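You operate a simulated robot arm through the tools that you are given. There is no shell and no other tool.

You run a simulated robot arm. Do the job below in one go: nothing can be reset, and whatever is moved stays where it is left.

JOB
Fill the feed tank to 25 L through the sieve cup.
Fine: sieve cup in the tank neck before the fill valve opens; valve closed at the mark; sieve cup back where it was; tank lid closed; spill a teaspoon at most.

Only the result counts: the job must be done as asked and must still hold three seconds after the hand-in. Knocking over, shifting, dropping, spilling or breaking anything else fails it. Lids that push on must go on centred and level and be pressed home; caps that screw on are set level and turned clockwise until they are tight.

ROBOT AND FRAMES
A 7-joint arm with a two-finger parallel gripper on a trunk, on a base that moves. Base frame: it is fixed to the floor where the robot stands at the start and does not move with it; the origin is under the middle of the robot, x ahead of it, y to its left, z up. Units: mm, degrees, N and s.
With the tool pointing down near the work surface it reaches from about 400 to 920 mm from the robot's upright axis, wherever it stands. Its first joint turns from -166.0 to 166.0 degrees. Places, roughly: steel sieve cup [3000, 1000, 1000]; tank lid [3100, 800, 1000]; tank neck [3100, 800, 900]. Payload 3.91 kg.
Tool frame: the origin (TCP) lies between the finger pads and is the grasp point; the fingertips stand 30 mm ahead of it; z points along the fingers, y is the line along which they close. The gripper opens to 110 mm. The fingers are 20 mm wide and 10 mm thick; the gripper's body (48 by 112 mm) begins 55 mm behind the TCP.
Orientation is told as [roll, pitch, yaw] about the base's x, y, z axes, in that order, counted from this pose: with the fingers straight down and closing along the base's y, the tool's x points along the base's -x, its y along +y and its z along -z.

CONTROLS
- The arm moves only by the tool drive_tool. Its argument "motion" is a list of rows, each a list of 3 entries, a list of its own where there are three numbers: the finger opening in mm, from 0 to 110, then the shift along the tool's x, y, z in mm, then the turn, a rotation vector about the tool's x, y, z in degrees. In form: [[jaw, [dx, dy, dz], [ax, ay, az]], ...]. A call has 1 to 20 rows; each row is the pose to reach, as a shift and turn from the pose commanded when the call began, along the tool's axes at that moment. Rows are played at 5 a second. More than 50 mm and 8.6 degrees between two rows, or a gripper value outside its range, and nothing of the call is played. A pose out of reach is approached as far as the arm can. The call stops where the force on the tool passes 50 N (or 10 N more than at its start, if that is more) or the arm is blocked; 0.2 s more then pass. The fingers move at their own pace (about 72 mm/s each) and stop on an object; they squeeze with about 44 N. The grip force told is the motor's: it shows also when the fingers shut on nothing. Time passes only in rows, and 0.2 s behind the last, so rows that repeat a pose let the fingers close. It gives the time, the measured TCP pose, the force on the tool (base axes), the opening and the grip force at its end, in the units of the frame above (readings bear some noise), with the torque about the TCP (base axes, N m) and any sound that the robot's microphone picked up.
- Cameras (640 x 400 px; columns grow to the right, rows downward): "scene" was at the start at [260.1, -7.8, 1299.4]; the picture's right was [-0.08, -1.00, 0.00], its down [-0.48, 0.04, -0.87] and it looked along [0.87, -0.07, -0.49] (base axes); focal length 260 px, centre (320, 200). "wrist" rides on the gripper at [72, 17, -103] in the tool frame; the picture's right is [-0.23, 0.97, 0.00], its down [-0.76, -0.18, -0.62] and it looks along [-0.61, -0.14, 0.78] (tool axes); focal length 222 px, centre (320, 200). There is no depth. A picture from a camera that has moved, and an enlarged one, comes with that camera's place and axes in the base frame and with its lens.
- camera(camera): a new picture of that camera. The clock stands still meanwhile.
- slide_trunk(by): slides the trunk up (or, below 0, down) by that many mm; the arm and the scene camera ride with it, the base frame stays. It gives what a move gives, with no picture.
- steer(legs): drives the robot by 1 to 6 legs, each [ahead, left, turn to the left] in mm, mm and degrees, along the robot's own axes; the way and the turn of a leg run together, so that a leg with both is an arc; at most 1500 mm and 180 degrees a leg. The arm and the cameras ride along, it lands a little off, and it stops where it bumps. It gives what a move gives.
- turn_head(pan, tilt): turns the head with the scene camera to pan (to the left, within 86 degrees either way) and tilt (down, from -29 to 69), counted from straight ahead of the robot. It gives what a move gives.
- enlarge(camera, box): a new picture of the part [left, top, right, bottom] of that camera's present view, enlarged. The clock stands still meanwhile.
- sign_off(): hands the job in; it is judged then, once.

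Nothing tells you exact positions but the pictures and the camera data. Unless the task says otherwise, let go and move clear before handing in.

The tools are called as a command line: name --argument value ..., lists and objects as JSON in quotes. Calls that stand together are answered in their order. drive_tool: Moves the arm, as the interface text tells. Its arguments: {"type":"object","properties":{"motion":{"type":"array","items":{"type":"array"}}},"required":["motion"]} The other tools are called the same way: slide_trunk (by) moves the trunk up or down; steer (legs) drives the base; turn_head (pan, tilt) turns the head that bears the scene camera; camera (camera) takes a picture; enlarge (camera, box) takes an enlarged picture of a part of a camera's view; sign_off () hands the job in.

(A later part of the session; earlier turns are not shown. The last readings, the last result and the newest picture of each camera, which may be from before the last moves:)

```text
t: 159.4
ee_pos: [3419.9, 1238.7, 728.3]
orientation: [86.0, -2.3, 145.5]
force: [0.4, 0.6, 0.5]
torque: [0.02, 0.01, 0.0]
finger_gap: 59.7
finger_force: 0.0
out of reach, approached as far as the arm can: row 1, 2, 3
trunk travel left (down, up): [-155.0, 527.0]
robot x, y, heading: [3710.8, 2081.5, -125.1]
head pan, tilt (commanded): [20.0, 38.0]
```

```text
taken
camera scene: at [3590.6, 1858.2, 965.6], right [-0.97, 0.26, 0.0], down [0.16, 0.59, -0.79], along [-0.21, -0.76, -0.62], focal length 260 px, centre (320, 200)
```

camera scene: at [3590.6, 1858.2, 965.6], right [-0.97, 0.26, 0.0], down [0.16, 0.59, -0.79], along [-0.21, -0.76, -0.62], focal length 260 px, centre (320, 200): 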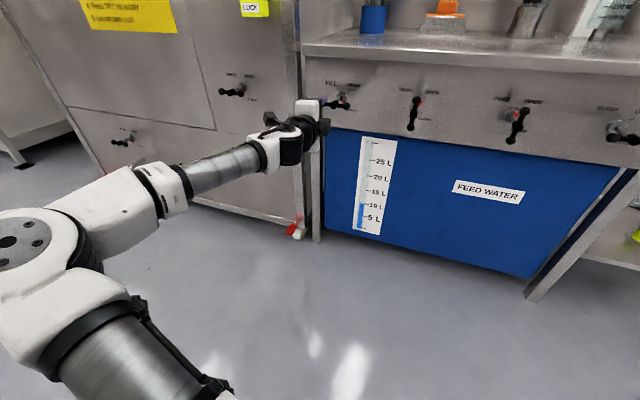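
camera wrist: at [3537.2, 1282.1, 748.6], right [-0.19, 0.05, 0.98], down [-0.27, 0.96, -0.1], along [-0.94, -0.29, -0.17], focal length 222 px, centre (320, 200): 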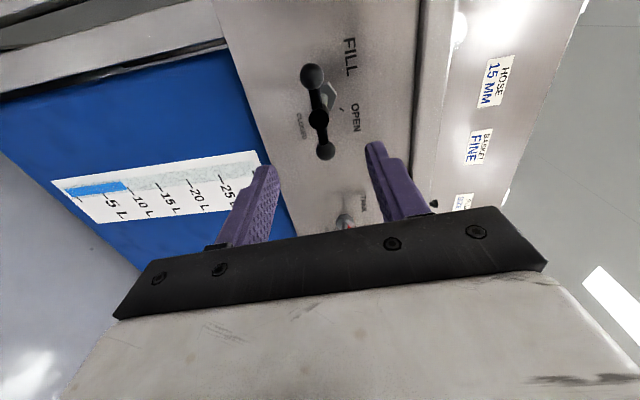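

Rolling this far is near the arm's limit, so I change the plan: with the fingers shut as a stub and no roll, I can push the handle's left ball down to open, and its top ball over to the right to close. I roll back and line up above the left ball, still clear of it.

drive_tool --motion '[[40, [3.5, 2, -1], [-0.3, -0.3, -8]], [20, [7, 4, -2], [-0.5, -0.6, -16]], [0, [10.5, 6, -3], [-0.8, -0.9, -24]], [0, [14, 8, -4], [-1, -1.2, -32]], [0, [17.5, 10.5, -5], [-1.3, -1.5, -40]], [0, [21, 12.5, -5.5], [-1.5, -1.9, -48]], [0, [24.5, 14.5, -6], [-1.8, -2.2, -56]], [0, [28, 16.5, -7], [-2, -2.5, -64]], [0, [31.5, 18.5, -8], [-2.3, -2.8, -72]], [0, [35, 20.5, -9], [-2.6, -3.1, -80]], [0, [38, 22.6, -9.7], [-2.8, -3.4, -87.6]]]'

camera --camera "wrist"

camera --camera "scene"

```text
t: 161.8
ee_pos: [3457.4, 1222.0, 749.1]
orientation: [-89.9, -89.8, -34.9]
force: [-0.3, -0.1, 0.0]
torque: [-0.01, -0.04, 0.03]
finger_gap: 0.0
finger_force: 37.9
trunk travel left (down, up): [-155.0, 527.0]
robot x, y, heading: [3712.7, 2077.2, -125.3]
head pan, tilt (commanded): [20.0, 38.0]
```

```text
taken
camera wrist: at [3528.6, 1298.9, 676.7], right [0.8, -0.56, 0.22], down [0.21, 0.61, 0.76], along [-0.56, -0.56, 0.61], focal length 222 px, centre (320, 200)
```

wrist: 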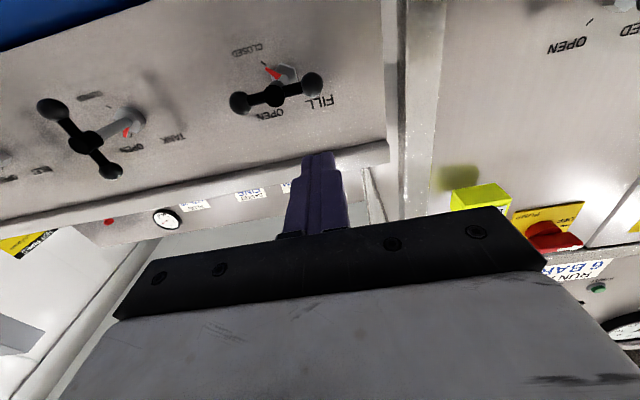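

```text
taken
camera scene: at [3590.6, 1858.2, 965.6], right [-0.97, 0.26, 0.0], down [0.16, 0.59, -0.79], along [-0.21, -0.76, -0.62], focal length 260 px, centre (320, 200)
```

scene: 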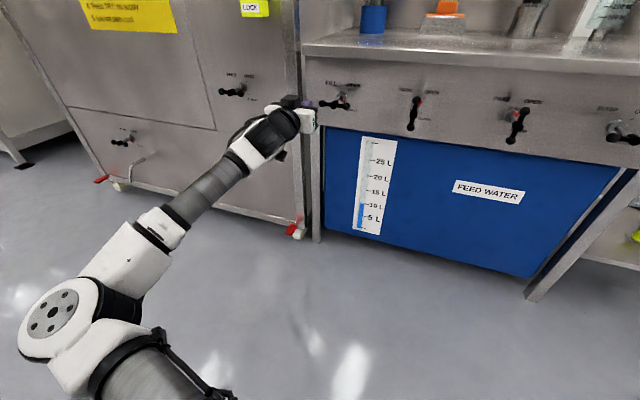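

The stub is lined up 29 mm above the left ball, as predicted. I push it forward so its tip passes the handle's plane, staying above the ball.

drive_tool --motion '[[0, [0, 0, 40], [0, 0, 0]], [0, [0, 0, 80], [0, 0, 0]], [0, [0, 0, 115], [0, 0, 0]]]'

camera --camera "wrist"

enlarge --camera "scene" --box '[270, 60, 430, 160]'

enlarge --camera "scene" --box '[340, 120, 420, 240]'

```text
t: 162.6
ee_pos: [3390.2, 1128.4, 750.6]
orientation: [-129.4, -90.0, 4.5]
force: [0.2, 0.5, 0.8]
torque: [0.0, 0.01, 0.01]
finger_gap: 0.0
finger_force: 37.5
trunk travel left (down, up): [-155.0, 527.0]
robot x, y, heading: [3710.0, 2078.7, -125.2]
head pan, tilt (commanded): [20.0, 38.0]
```

```text
taken
camera wrist: at [3462.7, 1204.3, 676.5], right [0.8, -0.56, 0.23], down [0.21, 0.61, 0.76], along [-0.56, -0.56, 0.61], focal length 222 px, centre (320, 200)
```

wrist: 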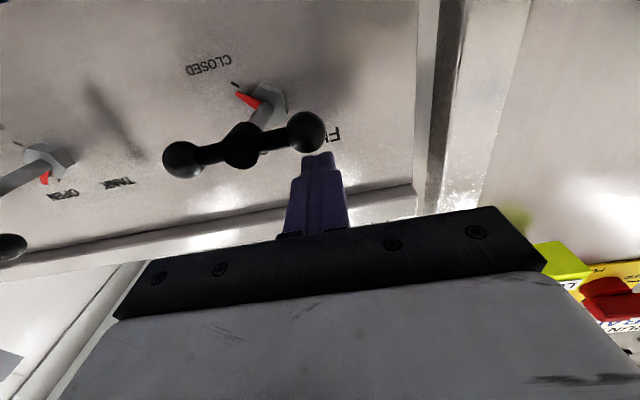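

```text
4.00 times, centred on (350, 110) of scene
camera zoom: at [3590.7, 1858.2, 965.6], right [-0.97, 0.26, 0.0], down [0.16, 0.59, -0.79], along [-0.21, -0.76, -0.62], focal length 1040 px, centre (200, 560)
```

zoom: 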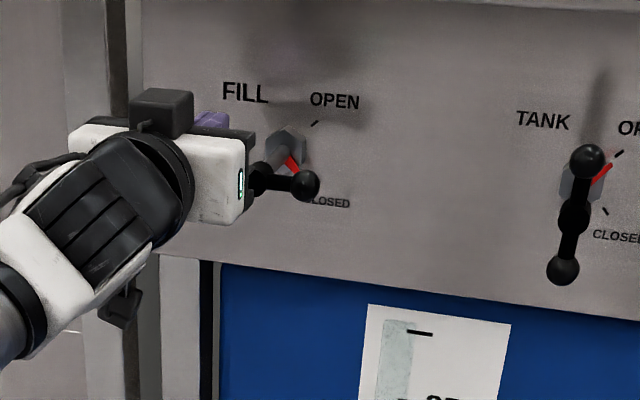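

```text
3.33 times, centred on (380, 180) of scene
camera zoom: at [3590.7, 1858.2, 965.6], right [-0.97, 0.26, 0.0], down [0.16, 0.59, -0.79], along [-0.21, -0.76, -0.62], focal length 867 px, centre (120, 267)
```

zoom: 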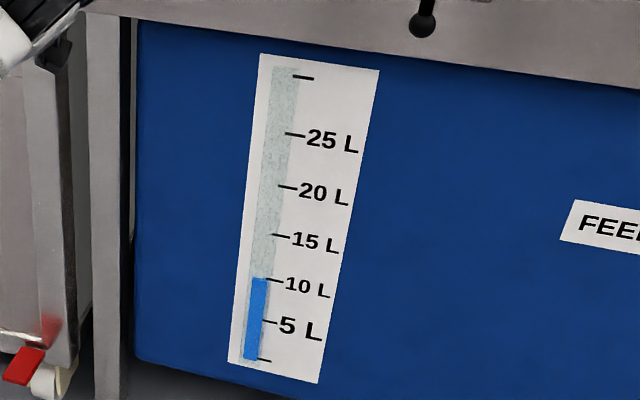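

Everything lines up, FILL still reads CLOSED and the level is at the 10 L tick. I push the left ball down along its arc to open the valve about half way and then read sound and level.

drive_tool --motion '[[0, [9, 0, 0], [0, 0, 0]], [0, [19, 3.9, 0], [0, 0, 0]], [0, [29.7, 5.2, 0], [0, 0, 0]], [0, [40.3, 3.6, 0], [0, 0, 0]]]'

enlarge --camera "scene" --box '[270, 60, 430, 160]'

enlarge --camera "scene" --box '[340, 120, 420, 240]'

```text
t: 163.6
ee_pos: [3394.9, 1126.0, 709.6]
orientation: [-38.5, -89.9, -86.3]
force: [-0.2, -0.7, 0.3]
torque: [-0.03, 0.0, -0.01]
finger_gap: 0.0
finger_force: 37.9
trunk travel left (down, up): [-155.0, 527.0]
robot x, y, heading: [3711.4, 2080.1, -125.0]
head pan, tilt (commanded): [20.0, 38.0]
```

```text
4.00 times, centred on (350, 110) of scene
camera zoom: at [3590.7, 1858.1, 965.5], right [-0.97, 0.26, 0.0], down [0.16, 0.59, -0.79], along [-0.21, -0.76, -0.62], focal length 1040 px, centre (200, 560)
```

zoom: 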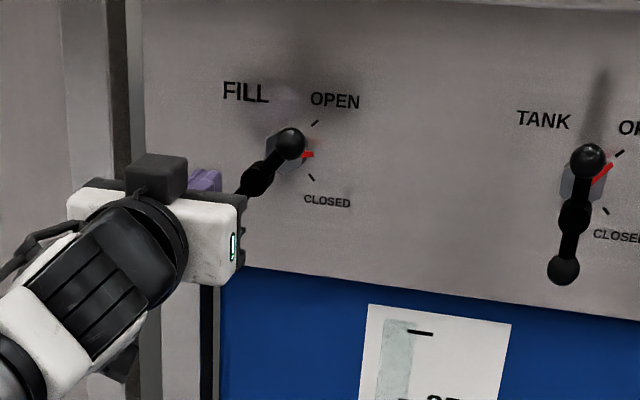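

```text
3.33 times, centred on (380, 180) of scene
camera zoom: at [3590.7, 1858.1, 965.5], right [-0.97, 0.26, 0.0], down [0.16, 0.59, -0.79], along [-0.21, -0.76, -0.62], focal length 867 px, centre (120, 267)
```

zoom: 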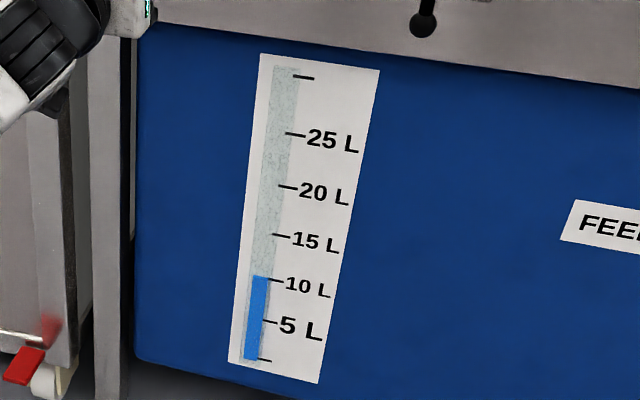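

The pointer is half way and the level has just begun to stir. I wait one second and read again.

drive_tool --motion '[[0, [0, 0, 0], [0, 0, 0]], [0, [0, 0, 0], [0, 0, 0]], [0, [0, 0, 0], [0, 0, 0]], [0, [0, 0, 0], [0, 0, 0]]]'

enlarge --camera "scene" --box '[350, 130, 410, 240]'

camera --camera "scene"

```text
t: 164.6
ee_pos: [3393.5, 1126.6, 709.3]
orientation: [-109.9, -90.0, -15.1]
force: [1.0, 0.0, 0.0]
torque: [-0.03, 0.0, 0.0]
finger_gap: 0.1
finger_force: 37.9
trunk travel left (down, up): [-155.0, 527.0]
robot x, y, heading: [3712.2, 2081.8, -125.1]
head pan, tilt (commanded): [20.0, 38.0]
```

```text
3.64 times, centred on (380, 185) of scene
camera zoom: at [3590.6, 1858.2, 965.6], right [-0.97, 0.26, 0.0], down [0.16, 0.59, -0.79], along [-0.21, -0.76, -0.62], focal length 945 px, centre (102, 254)
```

zoom: 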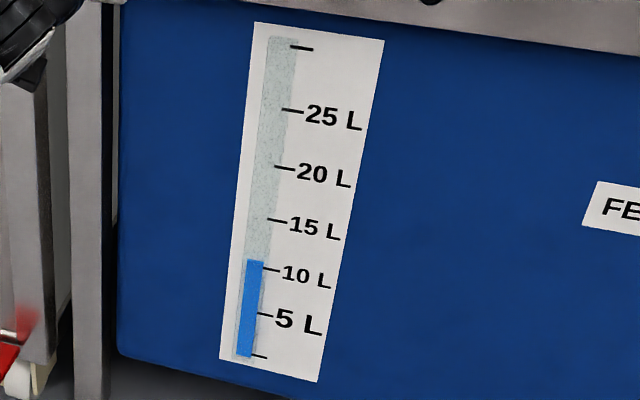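

```text
taken
camera scene: at [3590.6, 1858.2, 965.6], right [-0.97, 0.26, 0.0], down [0.16, 0.59, -0.79], along [-0.21, -0.76, -0.62], focal length 260 px, centre (320, 200)
```

scene: 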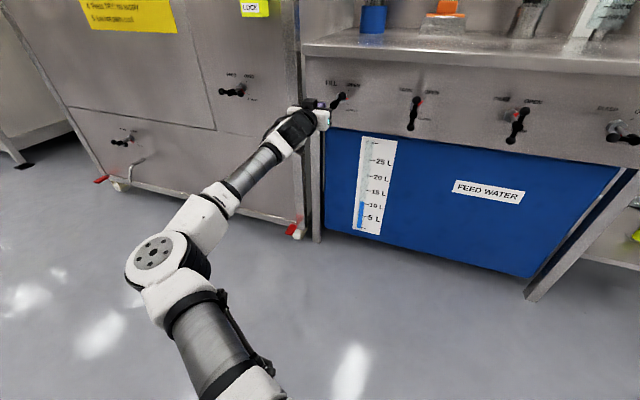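

The level has risen to about 10.9 L, roughly 0.6 L/s at half opening, a good controllable rate. While it fills I move the stub round to above the upper-right ball, ready to close.

drive_tool --motion '[[0, [-21.3, 5.4, 0], [0, 0, 0]], [0, [-56.3, 2.4, 0], [0, 0, 0]], [0, [-66.3, -24.6, 0], [0, 0, 0]], [0, [-63.3, -47.6, 0], [0, 0, 0]]]'

enlarge --camera "scene" --box '[350, 130, 410, 240]'

enlarge --camera "scene" --box '[270, 60, 430, 160]'

camera --camera "wrist"

```text
t: 165.6
ee_pos: [3353.9, 1154.0, 773.8]
orientation: [-118.9, -89.9, -5.9]
force: [0.2, 0.0, -0.1]
torque: [-0.01, -0.02, -0.01]
finger_gap: 0.0
finger_force: 37.9
trunk travel left (down, up): [-155.0, 527.0]
robot x, y, heading: [3708.4, 2083.8, -125.1]
head pan, tilt (commanded): [20.0, 38.0]
```

```text
3.64 times, centred on (380, 185) of scene
camera zoom: at [3590.7, 1858.2, 965.6], right [-0.97, 0.26, 0.0], down [0.16, 0.59, -0.79], along [-0.21, -0.76, -0.62], focal length 945 px, centre (102, 254)
```

zoom: 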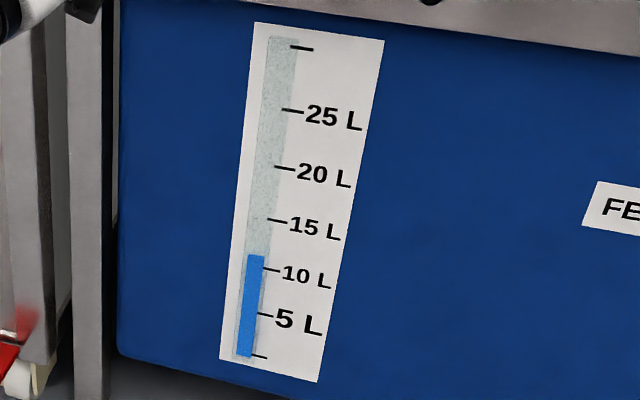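

```text
4.00 times, centred on (350, 110) of scene
camera zoom: at [3590.7, 1858.2, 965.6], right [-0.97, 0.26, 0.0], down [0.16, 0.59, -0.79], along [-0.21, -0.76, -0.62], focal length 1040 px, centre (200, 560)
```

zoom: 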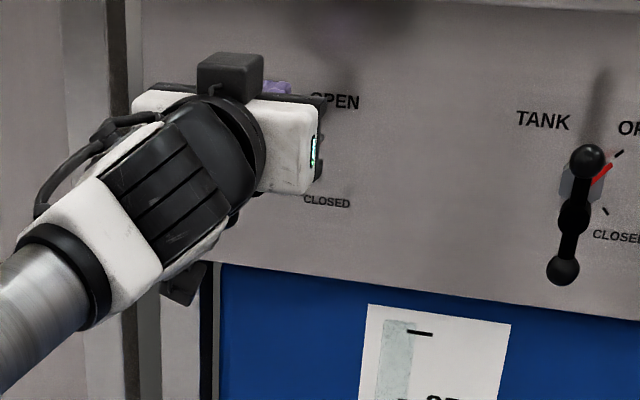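

```text
taken
camera wrist: at [3426.1, 1230.2, 700.8], right [0.8, -0.56, 0.23], down [0.21, 0.61, 0.76], along [-0.56, -0.56, 0.61], focal length 222 px, centre (320, 200)
```

wrist: 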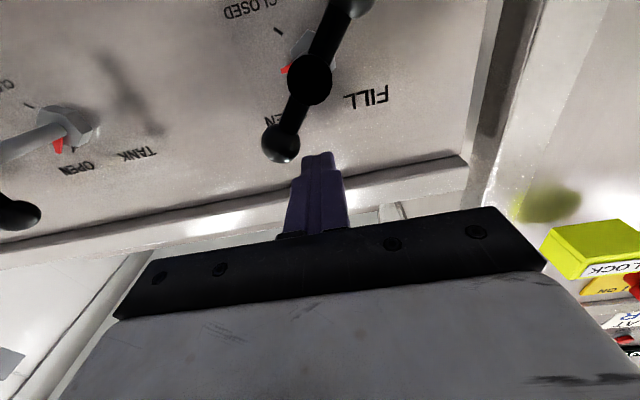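

The stub waits above the upper-right ball; the level reads about 11.4 L, rising near 0.5 L/s. I let it fill for four seconds.

drive_tool --motion '[[0, [0, 0, 0], [0, 0, 0]], [0, [0, 0, 0], [0, 0, 0]], [0, [0, 0, 0], [0, 0, 0]], [0, [0, 0, 0], [0, 0, 0]], [0, [0, 0, 0], [0, 0, 0]], [0, [0, 0, 0], [0, 0, 0]], [0, [0, 0, 0], [0, 0, 0]], [0, [0, 0, 0], [0, 0, 0]], [0, [0, 0, 0], [0, 0, 0]], [0, [0, 0, 0], [0, 0, 0]], [0, [0, 0, 0], [0, 0, 0]], [0, [0, 0, 0], [0, 0, 0]], [0, [0, 0, 0], [0, 0, 0]], [0, [0, 0, 0], [0, 0, 0]], [0, [0, 0, 0], [0, 0, 0]], [0, [0, 0, 0], [0, 0, 0]], [0, [0, 0, 0], [0, 0, 0]], [0, [0, 0, 0], [0, 0, 0]], [0, [0, 0, 0], [0, 0, 0]], [0, [0, 0, 0], [0, 0, 0]]]'

enlarge --camera "scene" --box '[350, 130, 410, 240]'

camera --camera "scene"

```text
t: 169.8
ee_pos: [3353.6, 1153.6, 773.9]
orientation: [-108.2, -89.8, -16.7]
force: [0.5, -0.4, -0.3]
torque: [0.01, 0.03, 0.01]
finger_gap: 0.0
finger_force: 37.8
trunk travel left (down, up): [-155.0, 527.0]
robot x, y, heading: [3713.1, 2082.3, -125.4]
head pan, tilt (commanded): [20.0, 38.0]
```

```text
3.64 times, centred on (380, 185) of scene
camera zoom: at [3590.6, 1858.2, 965.6], right [-0.97, 0.26, 0.0], down [0.16, 0.59, -0.79], along [-0.21, -0.76, -0.62], focal length 945 px, centre (102, 254)
```

zoom: 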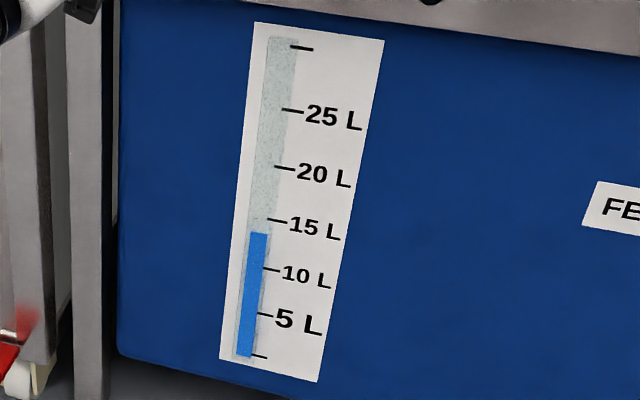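

```text
taken
camera scene: at [3590.6, 1858.2, 965.6], right [-0.97, 0.26, 0.0], down [0.16, 0.59, -0.79], along [-0.21, -0.76, -0.62], focal length 260 px, centre (320, 200)
```

scene: 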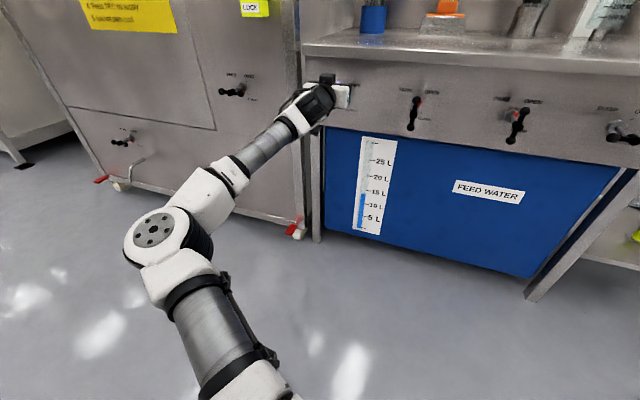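

About 13.7 L now, at 0.55 L/s; 25 L should come at about t = 190. I let it run another eight seconds.

drive_tool --motion '[[0, [0, 0, 0], [0, 0, 0]], [0, [0, 0, 0], [0, 0, 0]], [0, [0, 0, 0], [0, 0, 0]], [0, [0, 0, 0], [0, 0, 0]], [0, [0, 0, 0], [0, 0, 0]], [0, [0, 0, 0], [0, 0, 0]], [0, [0, 0, 0], [0, 0, 0]], [0, [0, 0, 0], [0, 0, 0]], [0, [0, 0, 0], [0, 0, 0]], [0, [0, 0, 0], [0, 0, 0]], [0, [0, 0, 0], [0, 0, 0]], [0, [0, 0, 0], [0, 0, 0]], [0, [0, 0, 0], [0, 0, 0]], [0, [0, 0, 0], [0, 0, 0]], [0, [0, 0, 0], [0, 0, 0]], [0, [0, 0, 0], [0, 0, 0]], [0, [0, 0, 0], [0, 0, 0]], [0, [0, 0, 0], [0, 0, 0]], [0, [0, 0, 0], [0, 0, 0]], [0, [0, 0, 0], [0, 0, 0]]]'

enlarge --camera "scene" --box '[350, 130, 410, 240]'

drive_tool --motion '[[0, [0, 0, 0], [0, 0, 0]], [0, [0, 0, 0], [0, 0, 0]], [0, [0, 0, 0], [0, 0, 0]], [0, [0, 0, 0], [0, 0, 0]], [0, [0, 0, 0], [0, 0, 0]], [0, [0, 0, 0], [0, 0, 0]], [0, [0, 0, 0], [0, 0, 0]], [0, [0, 0, 0], [0, 0, 0]], [0, [0, 0, 0], [0, 0, 0]], [0, [0, 0, 0], [0, 0, 0]], [0, [0, 0, 0], [0, 0, 0]], [0, [0, 0, 0], [0, 0, 0]], [0, [0, 0, 0], [0, 0, 0]], [0, [0, 0, 0], [0, 0, 0]], [0, [0, 0, 0], [0, 0, 0]], [0, [0, 0, 0], [0, 0, 0]], [0, [0, 0, 0], [0, 0, 0]], [0, [0, 0, 0], [0, 0, 0]], [0, [0, 0, 0], [0, 0, 0]], [0, [0, 0, 0], [0, 0, 0]]]'

enlarge --camera "scene" --box '[350, 130, 410, 240]'

```text
t: 174.0
ee_pos: [3354.3, 1152.9, 773.5]
orientation: [-108.0, -89.9, -16.8]
force: [0.9, 0.4, 0.2]
torque: [-0.02, 0.01, -0.02]
finger_gap: 0.1
finger_force: 38.0
trunk travel left (down, up): [-155.0, 527.0]
robot x, y, heading: [3714.6, 2080.3, -125.3]
head pan, tilt (commanded): [20.0, 38.0]
```

```text
3.64 times, centred on (380, 185) of scene
camera zoom: at [3590.6, 1858.2, 965.6], right [-0.97, 0.26, 0.0], down [0.16, 0.59, -0.79], along [-0.21, -0.76, -0.62], focal length 945 px, centre (102, 254)
```

zoom: 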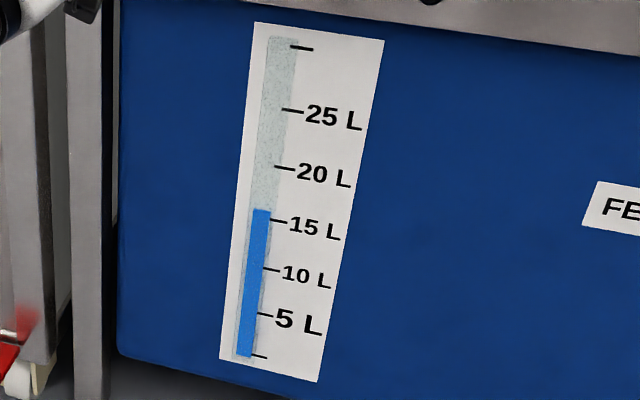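

```text
t: 178.2
ee_pos: [3354.0, 1154.3, 774.7]
orientation: [-108.1, -89.9, -16.9]
force: [0.5, 0.3, 0.5]
torque: [-0.03, -0.01, -0.01]
finger_gap: 0.0
finger_force: 37.8
trunk travel left (down, up): [-155.0, 527.0]
robot x, y, heading: [3711.1, 2082.3, -125.3]
head pan, tilt (commanded): [20.0, 38.0]
```

```text
3.64 times, centred on (380, 185) of scene
camera zoom: at [3590.6, 1858.2, 965.6], right [-0.97, 0.26, 0.0], down [0.16, 0.59, -0.79], along [-0.21, -0.76, -0.62], focal length 945 px, centre (102, 254)
```

zoom: 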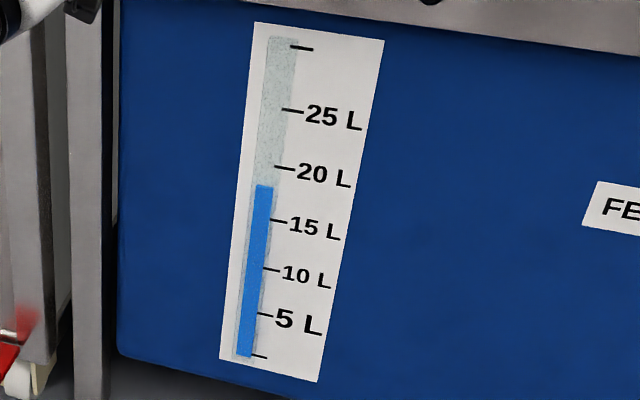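

The level rises steadily at 0.557 L/s (18.4 L at t = 178.2), so I expect 25 L at t ≈ 190. I wait 8.4 s more and read again.

drive_tool --motion '[[0, [0, 0, 0], [0, 0, 0]], [0, [0, 0, 0], [0, 0, 0]], [0, [0, 0, 0], [0, 0, 0]], [0, [0, 0, 0], [0, 0, 0]], [0, [0, 0, 0], [0, 0, 0]], [0, [0, 0, 0], [0, 0, 0]], [0, [0, 0, 0], [0, 0, 0]], [0, [0, 0, 0], [0, 0, 0]], [0, [0, 0, 0], [0, 0, 0]], [0, [0, 0, 0], [0, 0, 0]], [0, [0, 0, 0], [0, 0, 0]], [0, [0, 0, 0], [0, 0, 0]], [0, [0, 0, 0], [0, 0, 0]], [0, [0, 0, 0], [0, 0, 0]], [0, [0, 0, 0], [0, 0, 0]], [0, [0, 0, 0], [0, 0, 0]], [0, [0, 0, 0], [0, 0, 0]], [0, [0, 0, 0], [0, 0, 0]], [0, [0, 0, 0], [0, 0, 0]], [0, [0, 0, 0], [0, 0, 0]]]'

enlarge --camera "scene" --box '[355, 140, 395, 190]'

drive_tool --motion '[[0, [0, 0, 0], [0, 0, 0]], [0, [0, 0, 0], [0, 0, 0]], [0, [0, 0, 0], [0, 0, 0]], [0, [0, 0, 0], [0, 0, 0]], [0, [0, 0, 0], [0, 0, 0]], [0, [0, 0, 0], [0, 0, 0]], [0, [0, 0, 0], [0, 0, 0]], [0, [0, 0, 0], [0, 0, 0]], [0, [0, 0, 0], [0, 0, 0]], [0, [0, 0, 0], [0, 0, 0]], [0, [0, 0, 0], [0, 0, 0]], [0, [0, 0, 0], [0, 0, 0]], [0, [0, 0, 0], [0, 0, 0]], [0, [0, 0, 0], [0, 0, 0]], [0, [0, 0, 0], [0, 0, 0]], [0, [0, 0, 0], [0, 0, 0]], [0, [0, 0, 0], [0, 0, 0]], [0, [0, 0, 0], [0, 0, 0]]]'

enlarge --camera "scene" --box '[355, 140, 395, 190]'

```text
t: 182.4
ee_pos: [3353.6, 1154.0, 773.8]
orientation: [-108.2, -89.8, -16.7]
force: [0.3, 0.0, 0.1]
torque: [0.02, 0.01, 0.01]
finger_gap: 0.2
finger_force: 37.4
trunk travel left (down, up): [-155.0, 527.0]
robot x, y, heading: [3709.3, 2082.0, -125.0]
head pan, tilt (commanded): [20.0, 38.0]
```

```text
8.00 times, centred on (375, 165) of scene
camera zoom: at [3590.6, 1858.2, 965.6], right [-0.97, 0.26, 0.0], down [0.16, 0.59, -0.79], along [-0.21, -0.76, -0.62], focal length 2080 px, centre (-120, 480)
```

zoom: 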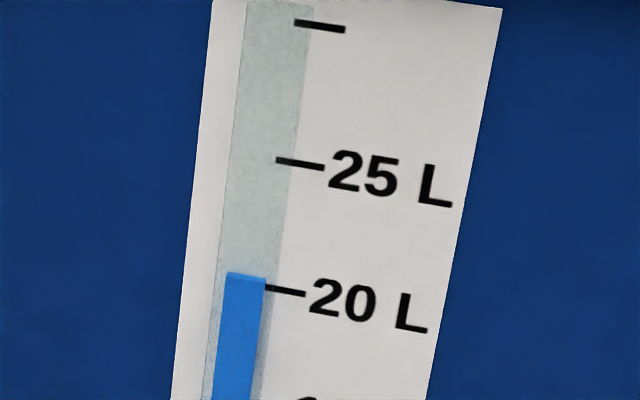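

```text
t: 186.2
ee_pos: [3353.4, 1154.1, 774.0]
orientation: [-107.9, -89.9, -17.2]
force: [0.1, -0.5, 0.0]
torque: [0.01, -0.02, -0.04]
finger_gap: 0.0
finger_force: 37.9
trunk travel left (down, up): [-155.0, 527.0]
robot x, y, heading: [3712.6, 2081.5, -125.1]
head pan, tilt (commanded): [20.0, 38.0]
```

```text
8.00 times, centred on (375, 165) of scene
camera zoom: at [3590.6, 1858.2, 965.6], right [-0.97, 0.26, 0.0], down [0.16, 0.59, -0.79], along [-0.21, -0.76, -0.62], focal length 2080 px, centre (-120, 480)
```

zoom: 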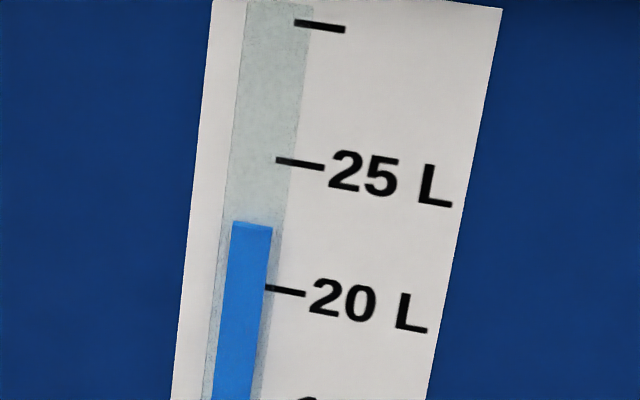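

High zoom gives 20.4 L at t = 182.4 and 22.45 L at t = 186.2, i.e. 0.54 L/s. I wait 2.6 s and take one more reading before closing.

drive_tool --motion '[[0, [0, 0, 0], [0, 0, 0]], [0, [0, 0, 0], [0, 0, 0]], [0, [0, 0, 0], [0, 0, 0]], [0, [0, 0, 0], [0, 0, 0]], [0, [0, 0, 0], [0, 0, 0]], [0, [0, 0, 0], [0, 0, 0]], [0, [0, 0, 0], [0, 0, 0]], [0, [0, 0, 0], [0, 0, 0]], [0, [0, 0, 0], [0, 0, 0]], [0, [0, 0, 0], [0, 0, 0]], [0, [0, 0, 0], [0, 0, 0]], [0, [0, 0, 0], [0, 0, 0]]]'

enlarge --camera "scene" --box '[355, 140, 395, 190]'

```text
t: 188.8
ee_pos: [3353.2, 1153.5, 773.7]
orientation: [-108.0, -89.8, -16.9]
force: [-0.2, 0.5, 0.1]
torque: [0.01, 0.02, -0.01]
finger_gap: 0.0
finger_force: 38.4
trunk travel left (down, up): [-155.0, 527.0]
robot x, y, heading: [3712.2, 2077.9, -124.9]
head pan, tilt (commanded): [20.0, 38.0]
```

```text
8.00 times, centred on (375, 165) of scene
camera zoom: at [3590.6, 1858.2, 965.6], right [-0.97, 0.26, 0.0], down [0.16, 0.59, -0.79], along [-0.21, -0.76, -0.62], focal length 2080 px, centre (-120, 480)
```

zoom: 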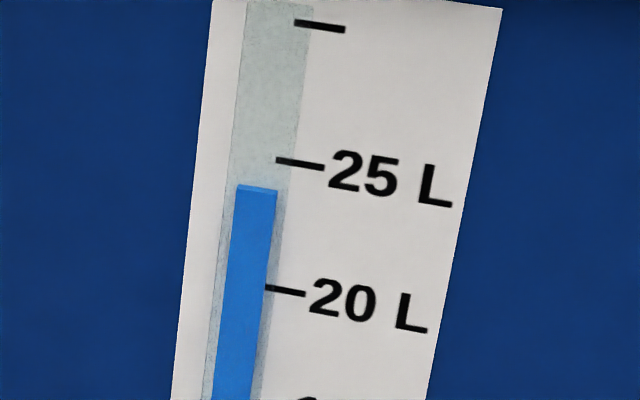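

The level reads about 23.9 L. I hold 1.2 s more and then push the upper-right ball down along its arc to the CLOSED stop, all in one call.

drive_tool --motion '[[0, [0, 0, 0], [0, 0, 0]], [0, [0, 0, 0], [0, 0, 0]], [0, [0, 0, 0], [0, 0, 0]], [0, [0, 0, 0], [0, 0, 0]], [0, [0, 0, 0], [0, 0, 0]], [0, [0, 0, 0], [0, 0, 0]], [0, [7, 0, 0], [0, 0, 0]], [0, [12, -6, 0], [0, 0, 0]], [0, [18, -14, 0], [0, 0, 0]], [0, [24, -21, 0], [0, 0, 0]], [0, [29, -26, 0], [0, 0, 0]], [0, [32, -28, 0], [0, 0, 0]], [0, [34, -28, 0], [0, 0, 0]]]'

enlarge --camera "scene" --box '[355, 140, 395, 190]'

enlarge --camera "scene" --box '[270, 60, 430, 160]'

camera --camera "wrist"

```text
t: 191.6
ee_pos: [3331.5, 1171.4, 741.1]
orientation: [-165.9, -89.8, 40.9]
force: [-1.1, -2.2, 5.3]
torque: [-0.07, 0.08, -0.02]
finger_gap: 0.0
finger_force: 38.0
trunk travel left (down, up): [-155.0, 527.0]
robot x, y, heading: [3712.0, 2076.6, -125.4]
head pan, tilt (commanded): [20.0, 38.0]
```

```text
8.00 times, centred on (375, 165) of scene
camera zoom: at [3590.7, 1858.5, 965.8], right [-0.96, 0.26, 0.0], down [0.16, 0.59, -0.79], along [-0.21, -0.76, -0.62], focal length 2080 px, centre (-120, 480)
```

zoom: 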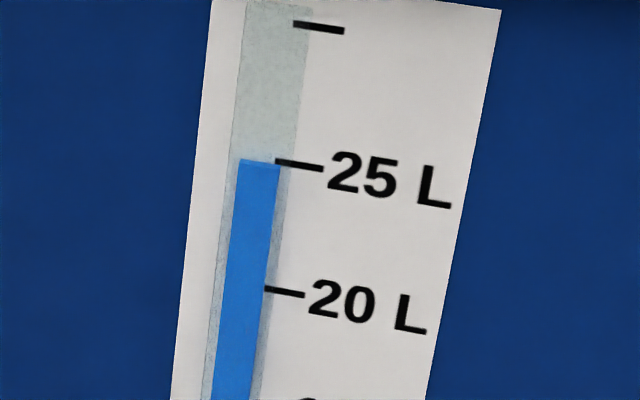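

```text
4.00 times, centred on (350, 110) of scene
camera zoom: at [3590.7, 1858.5, 965.8], right [-0.96, 0.26, 0.0], down [0.16, 0.59, -0.79], along [-0.21, -0.76, -0.62], focal length 1040 px, centre (200, 560)
```

zoom: 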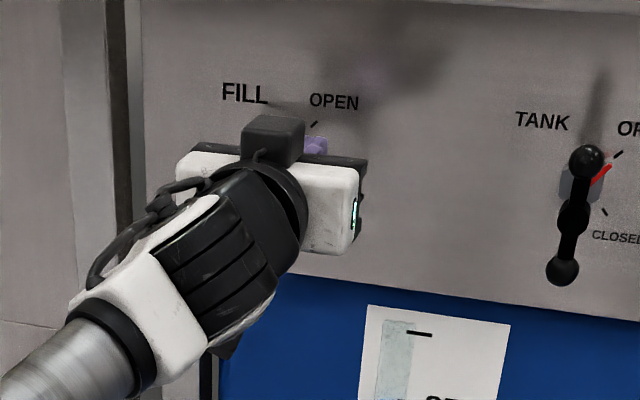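

```text
taken
camera wrist: at [3402.7, 1246.6, 667.4], right [0.8, -0.56, 0.23], down [0.21, 0.61, 0.76], along [-0.56, -0.56, 0.61], focal length 222 px, centre (320, 200)
```

wrist: 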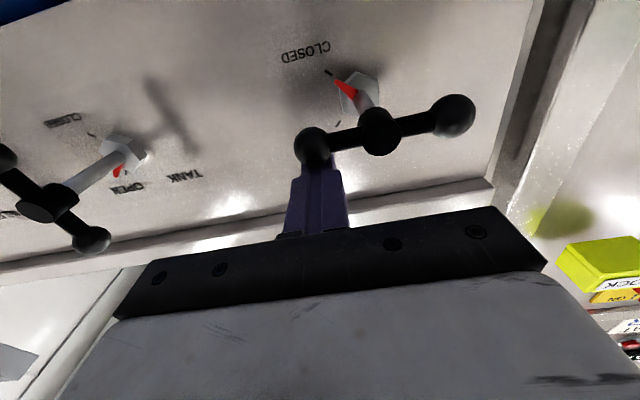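

The pointer is back at CLOSED and the level stands right at the 25 L tick (about 24.9). I press a little further to be sure of the stop, then watch whether the level stays.

drive_tool --motion '[[0, [2, 0, 0], [0, 0, 0]], [0, [4, 0, 0], [0, 0, 0]], [0, [4, 0, 0], [0, 0, 0]]]'

enlarge --camera "wrist" --box '[260, 20, 500, 180]'

enlarge --camera "scene" --box '[355, 140, 395, 190]'

```text
t: 192.4
ee_pos: [3331.3, 1171.3, 741.1]
orientation: [176.5, -89.6, 58.5]
force: [-5.4, -6.9, 25.3]
torque: [-0.34, 0.24, -0.08]
finger_gap: 0.2
finger_force: 37.4
trunk travel left (down, up): [-155.0, 527.0]
robot x, y, heading: [3714.8, 2079.9, -125.3]
head pan, tilt (commanded): [20.0, 38.0]
```

```text
2.50 times, centred on (380, 100) of wrist
camera zoom: at [3403.2, 1246.9, 666.8], right [0.8, -0.56, 0.23], down [0.22, 0.62, 0.76], along [-0.56, -0.56, 0.61], focal length 555 px, centre (170, 450)
```

zoom: 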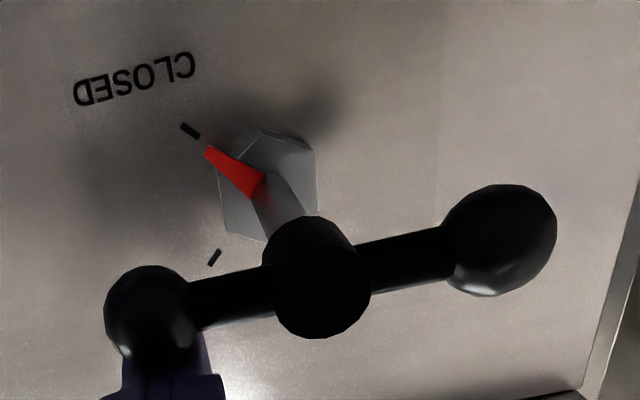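

```text
8.00 times, centred on (375, 165) of scene
camera zoom: at [3591.1, 1859.6, 966.4], right [-0.96, 0.26, 0.0], down [0.16, 0.59, -0.79], along [-0.21, -0.76, -0.61], focal length 2080 px, centre (-120, 480)
```

zoom: 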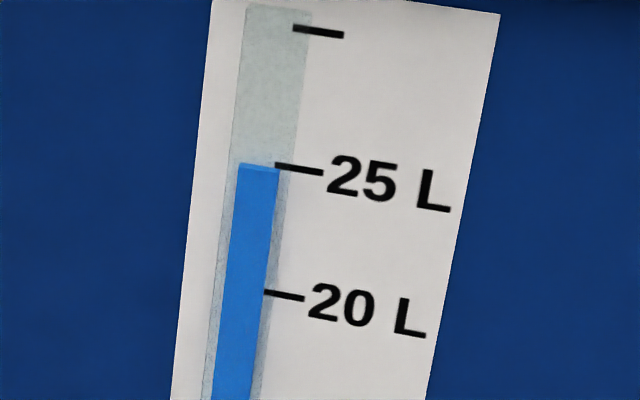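

FILL is hard against its CLOSED stop (25 N) with the pointer on the mark, and the level stays at about 24.9 L. I lift the stub off and draw back.

drive_tool --motion '[[0, [-8, 0, 0], [0, 0, 0]], [0, [-22, 0, 0], [0, 0, 0]], [0, [-24, 0, -40], [0, 0, 0]], [0, [-24, 0, -85], [0, 0, 0]], [0, [-24, 0, -130], [0, 0, 0]]]'

enlarge --camera "scene" --box '[270, 60, 430, 160]'

enlarge --camera "wrist" --box '[220, 0, 460, 160]'

enlarge --camera "scene" --box '[355, 140, 395, 190]'

```text
t: 193.6
ee_pos: [3405.2, 1276.6, 759.0]
orientation: [-70.7, -90.0, -54.2]
force: [0.4, 0.0, 0.1]
torque: [0.0, 0.01, 0.03]
finger_gap: 0.0
finger_force: 38.0
trunk travel left (down, up): [-155.0, 527.0]
robot x, y, heading: [3707.0, 2083.5, -125.2]
head pan, tilt (commanded): [20.0, 38.0]
```

```text
4.00 times, centred on (350, 110) of scene
camera zoom: at [3590.5, 1858.1, 965.6], right [-0.96, 0.26, 0.0], down [0.16, 0.59, -0.79], along [-0.21, -0.76, -0.62], focal length 1040 px, centre (200, 560)
```

zoom: 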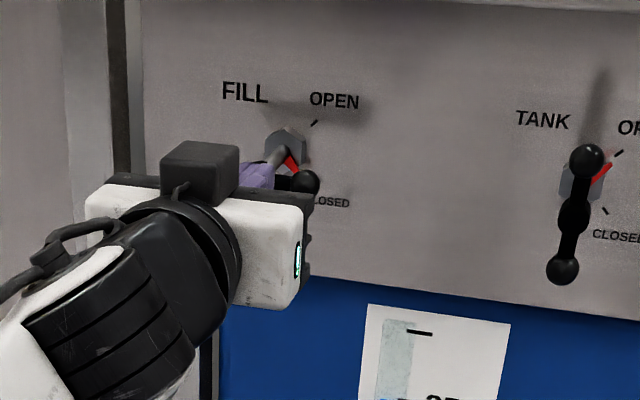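

```text
2.50 times, centred on (340, 80) of wrist
camera zoom: at [3477.6, 1351.9, 686.0], right [0.8, -0.56, 0.23], down [0.21, 0.61, 0.76], along [-0.56, -0.56, 0.61], focal length 555 px, centre (270, 500)
```

zoom: 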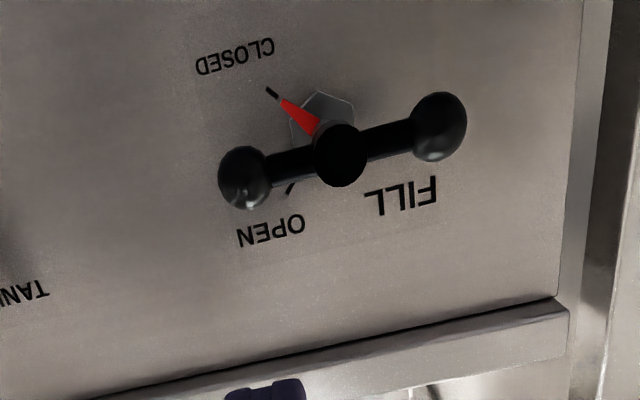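

```text
8.00 times, centred on (375, 165) of scene
camera zoom: at [3590.5, 1858.1, 965.6], right [-0.96, 0.26, 0.0], down [0.16, 0.59, -0.79], along [-0.21, -0.76, -0.62], focal length 2080 px, centre (-120, 480)
```

zoom: 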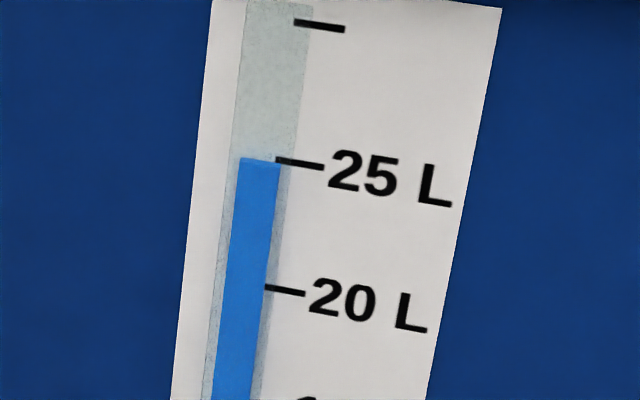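

FILL is closed and the level holds just at the 25 L mark. Now I raise the trunk 520 mm back to table-work height.

slide_trunk --by 520

drive_tool --motion '[[0, [8, -14, -19], [0, 7.5, 0]], [20, [15, -28, -38], [0, 15, 0]], [40, [22, -41, -58], [0, 22.5, 0]], [60, [30, -55, -77], [0, 30, 0]], [80, [37, -69, -97], [0, 37.5, 0]], [80, [45, -83, -116], [0, 45, 0]], [80, [52, -96, -135], [0, 52.5, 0]], [80, [60, -110, -155], [0, 60, 0]], [80, [68, -124, -174], [0, 67.5, 0]], [80, [75, -138, -193], [0, 75, 0]], [80, [82, -151, -213], [0, 82.5, 0]], [80, [90, -165, -232], [0, 90, 0]]]'

camera --camera "scene"

```text
refused: 520 is not a number from -400 to 400
```

```text
t: 196.2
ee_pos: [3404.6, 1561.3, 667.4]
orientation: [0.1, 0.0, -124.8]
force: [0.2, -0.7, -0.7]
torque: [0.01, 0.0, -0.01]
finger_gap: 80.1
finger_force: 0.0
trunk travel left (down, up): [-155.0, 527.0]
robot x, y, heading: [3709.9, 2076.0, -125.2]
head pan, tilt (commanded): [20.0, 38.0]
```

```text
taken
camera scene: at [3590.7, 1858.2, 965.6], right [-0.97, 0.26, 0.0], down [0.16, 0.59, -0.79], along [-0.21, -0.76, -0.62], focal length 260 px, centre (320, 200)
```

scene: 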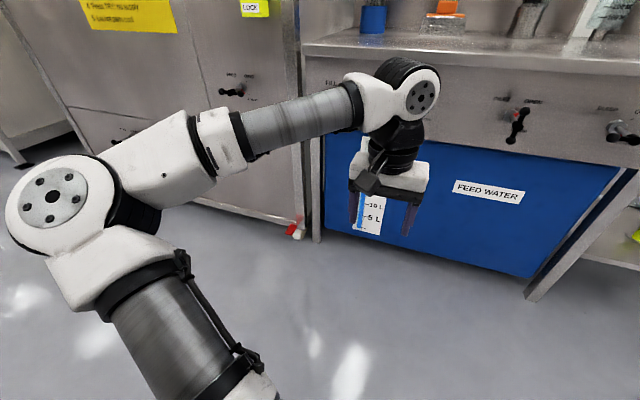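

The trunk move was refused (400 mm limit), but the tool turned down without trouble. I raise the trunk in two moves.

slide_trunk --by 400

slide_trunk --by 120

camera --camera "scene"

```text
t: 200.1
ee_pos: [3404.0, 1561.3, 1069.5]
orientation: [-0.2, 0.0, -124.9]
force: [0.3, 0.3, 0.7]
torque: [-0.02, 0.02, -0.02]
finger_gap: 80.0
finger_force: 0.1
trunk travel left (down, up): [-555.0, 127.0]
robot x, y, heading: [3712.0, 2082.6, -125.3]
head pan, tilt (commanded): [20.0, 38.0]
```

```text
t: 201.6
ee_pos: [3403.6, 1560.7, 1188.5]
orientation: [-0.1, 0.0, -124.8]
force: [0.7, -0.1, 0.2]
torque: [0.0, 0.0, -0.03]
finger_gap: 80.2
finger_force: 0.0
trunk travel left (down, up): [-675.0, 7.0]
robot x, y, heading: [3711.5, 2081.1, -125.5]
head pan, tilt (commanded): [20.0, 38.0]
```

```text
taken
camera scene: at [3590.6, 1858.0, 1485.5], right [-0.97, 0.26, 0.0], down [0.16, 0.59, -0.79], along [-0.21, -0.76, -0.62], focal length 260 px, centre (320, 200)
```

scene: 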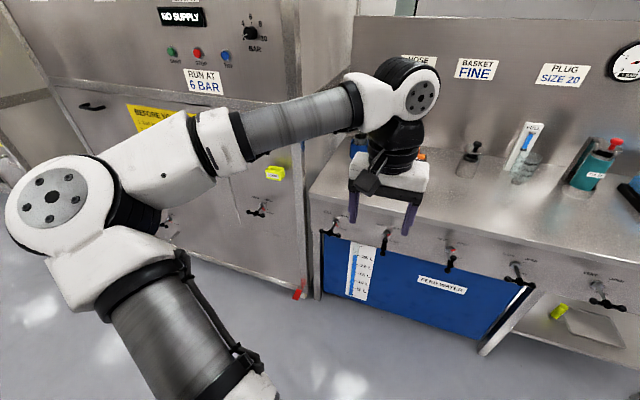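

The trunk is up. I drive 617 mm ahead to the former working place in front of the neck.

steer --legs '[[617, 2, 0.2]]'

turn_head --pan 12 --tilt 42

camera --camera "scene"

```text
t: 205.0
ee_pos: [3061.4, 1052.4, 1187.9]
orientation: [0.0, 0.0, -124.3]
force: [-0.1, -0.5, 0.4]
torque: [0.05, 0.03, 0.0]
finger_gap: 80.1
finger_force: 0.1
trunk travel left (down, up): [-675.0, 7.0]
robot x, y, heading: [3365.0, 1577.8, -124.5]
head pan, tilt (commanded): [20.0, 38.0]
```

```text
t: 205.7
ee_pos: [3062.5, 1052.5, 1188.3]
orientation: [-0.2, 0.0, -124.3]
force: [0.0, -0.5, 0.2]
torque: [0.01, 0.01, 0.01]
finger_gap: 80.1
finger_force: 0.0
trunk travel left (down, up): [-675.0, 7.0]
robot x, y, heading: [3363.6, 1577.2, -124.4]
head pan, tilt (commanded): [12.0, 42.0]
```

```text
taken
camera scene: at [3234.8, 1358.9, 1479.7], right [-0.92, 0.38, 0.0], down [0.26, 0.62, -0.74], along [-0.28, -0.69, -0.67], focal length 260 px, centre (320, 200)
```

scene: 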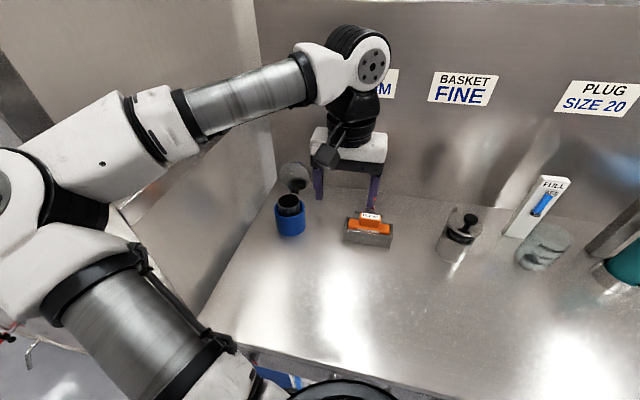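

The cup stands in the neck and the lid is still open. I bring the hand back above the cup.

drive_tool --motion '[[90, [-36, 35, 0], [0, 0, 0.2]], [90, [-72, 70, 0], [0, 0, 0.4]], [90, [-109, 106, 0], [0, 0, 0.6]], [90, [-145, 141, 10], [0, 0, 0.6]], [90, [-181.2, 176.2, 30], [0, 0, 0.6]], [90, [-181.2, 176.2, 58], [0, 0, 0.6]]]'

enlarge --camera "wrist" --box '[240, 20, 400, 180]'

enlarge --camera "scene" --box '[240, 150, 340, 250]'

```text
refused: row 1 steps farther than a row can; nothing moved
```

```text
2.50 times, centred on (320, 100) of wrist
camera zoom: at [3115.4, 1104.7, 1291.2], right [0.68, -0.74, 0.0], down [-0.57, -0.53, 0.62], along [-0.46, -0.42, -0.78], focal length 555 px, centre (320, 450)
```

zoom: 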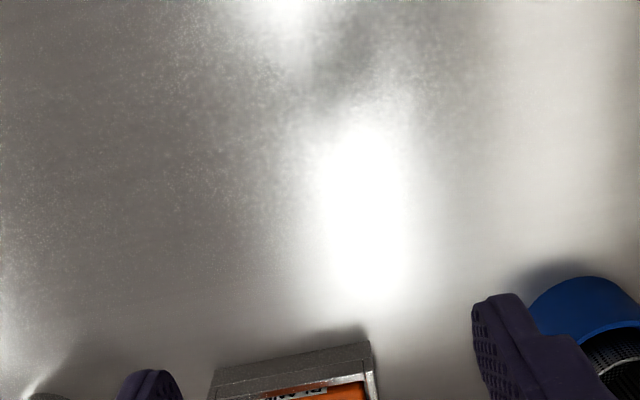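

```text
4.00 times, centred on (290, 200) of scene
camera zoom: at [3234.8, 1358.9, 1479.7], right [-0.92, 0.38, 0.0], down [0.26, 0.62, -0.74], along [-0.28, -0.69, -0.67], focal length 1040 px, centre (440, 200)
```

zoom: 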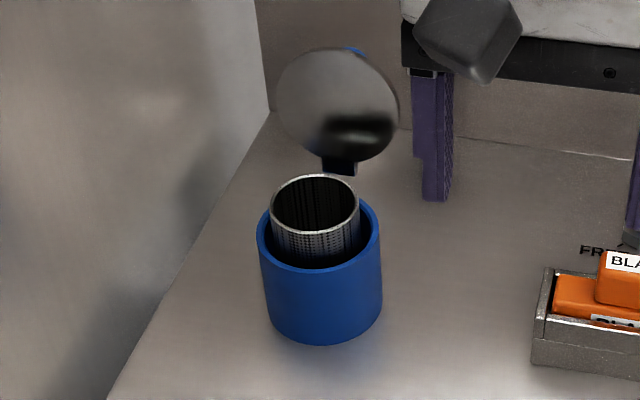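

That step was a touch too long; I use smaller rows.

drive_tool --motion '[[90, [-30, 29, 0], [0, 0, 0.2]], [90, [-60, 58, 0], [0, 0, 0.4]], [90, [-90, 88, 0], [0, 0, 0.6]], [90, [-120, 117, 0], [0, 0, 0.6]], [90, [-150, 146, 5], [0, 0, 0.6]], [90, [-181.2, 176.2, 15], [0, 0, 0.6]], [90, [-181.2, 176.2, 40], [0, 0, 0.6]], [90, [-181.2, 176.2, 58], [0, 0, 0.6]]]'

enlarge --camera "wrist" --box '[240, 20, 400, 180]'

enlarge --camera "scene" --box '[240, 150, 340, 250]'

```text
t: 207.5
ee_pos: [3104.8, 804.6, 1130.1]
orientation: [0.0, 0.0, -124.9]
force: [-0.3, -0.4, 0.7]
torque: [-0.02, 0.04, 0.0]
finger_gap: 89.9
finger_force: 0.0
trunk travel left (down, up): [-675.0, 7.0]
robot x, y, heading: [3364.6, 1573.8, -124.4]
head pan, tilt (commanded): [12.0, 42.0]
```

```text
2.50 times, centred on (320, 100) of wrist
camera zoom: at [3159.1, 854.8, 1233.2], right [0.67, -0.74, 0.0], down [-0.58, -0.52, 0.62], along [-0.46, -0.42, -0.78], focal length 555 px, centre (320, 450)
```

zoom: 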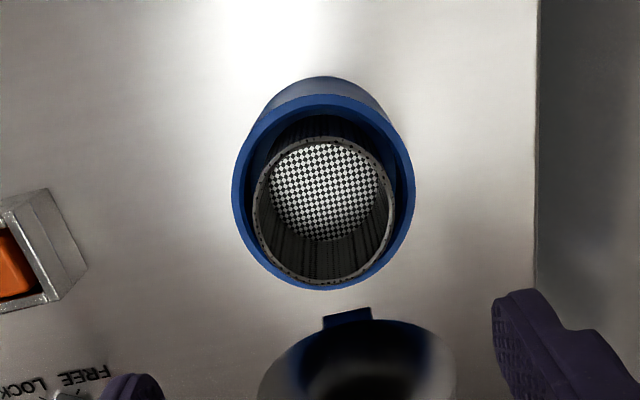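

```text
4.00 times, centred on (290, 200) of scene
camera zoom: at [3234.6, 1358.6, 1479.6], right [-0.92, 0.38, 0.0], down [0.26, 0.62, -0.74], along [-0.28, -0.69, -0.67], focal length 1040 px, centre (440, 200)
```

zoom: 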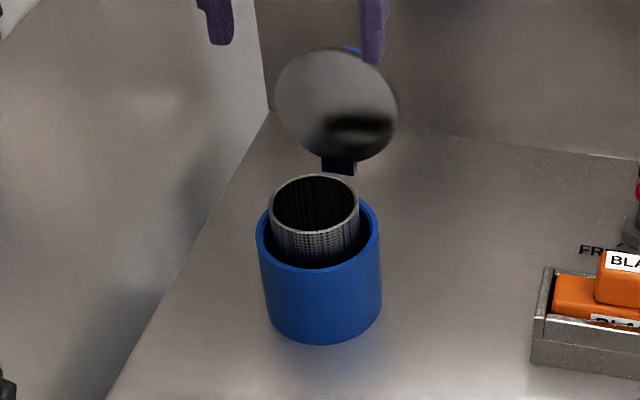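

The cup is 2 mm off the hand's axis. I correct and lower the open fingers to just above the neck's rim, then grip.

drive_tool --motion '[[90, [1, 2.4, 40], [0, 0, 0]], [90, [1, 2.4, 80], [0, 0, 0]], [90, [1, 2.4, 120], [0, 0, 0]], [90, [1, 2.4, 145], [0, 0, 0]], [90, [1, 2.4, 156], [0, 0, 0]]]'

enlarge --camera "scene" --box '[240, 170, 330, 250]'

camera --camera "wrist"

```text
t: 208.7
ee_pos: [3106.9, 805.0, 973.3]
orientation: [0.0, 0.0, -124.8]
force: [-0.2, -0.8, -0.7]
torque: [-0.02, 0.0, -0.03]
finger_gap: 90.1
finger_force: 0.0
trunk travel left (down, up): [-675.0, 7.0]
robot x, y, heading: [3360.5, 1576.5, -124.5]
head pan, tilt (commanded): [12.0, 42.0]
```

```text
5.00 times, centred on (285, 210) of scene
camera zoom: at [3234.7, 1358.8, 1479.6], right [-0.92, 0.38, 0.0], down [0.26, 0.62, -0.74], along [-0.28, -0.69, -0.67], focal length 1300 px, centre (495, 150)
```

zoom: 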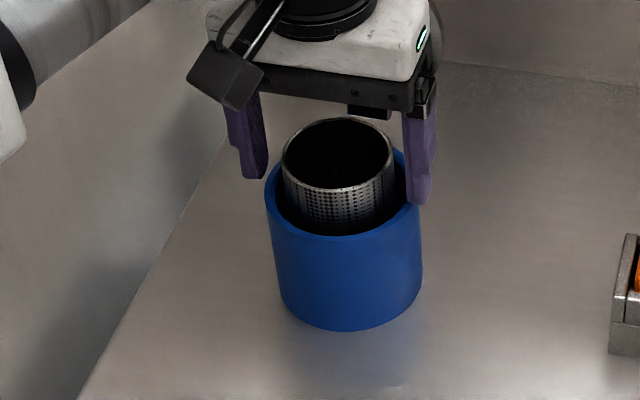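

```text
taken
camera wrist: at [3161.5, 855.1, 1076.4], right [0.67, -0.74, 0.0], down [-0.58, -0.52, 0.62], along [-0.46, -0.42, -0.78], focal length 222 px, centre (320, 200)
```

wrist: 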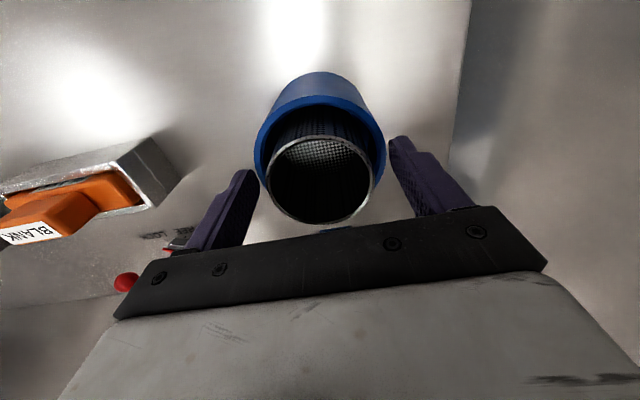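

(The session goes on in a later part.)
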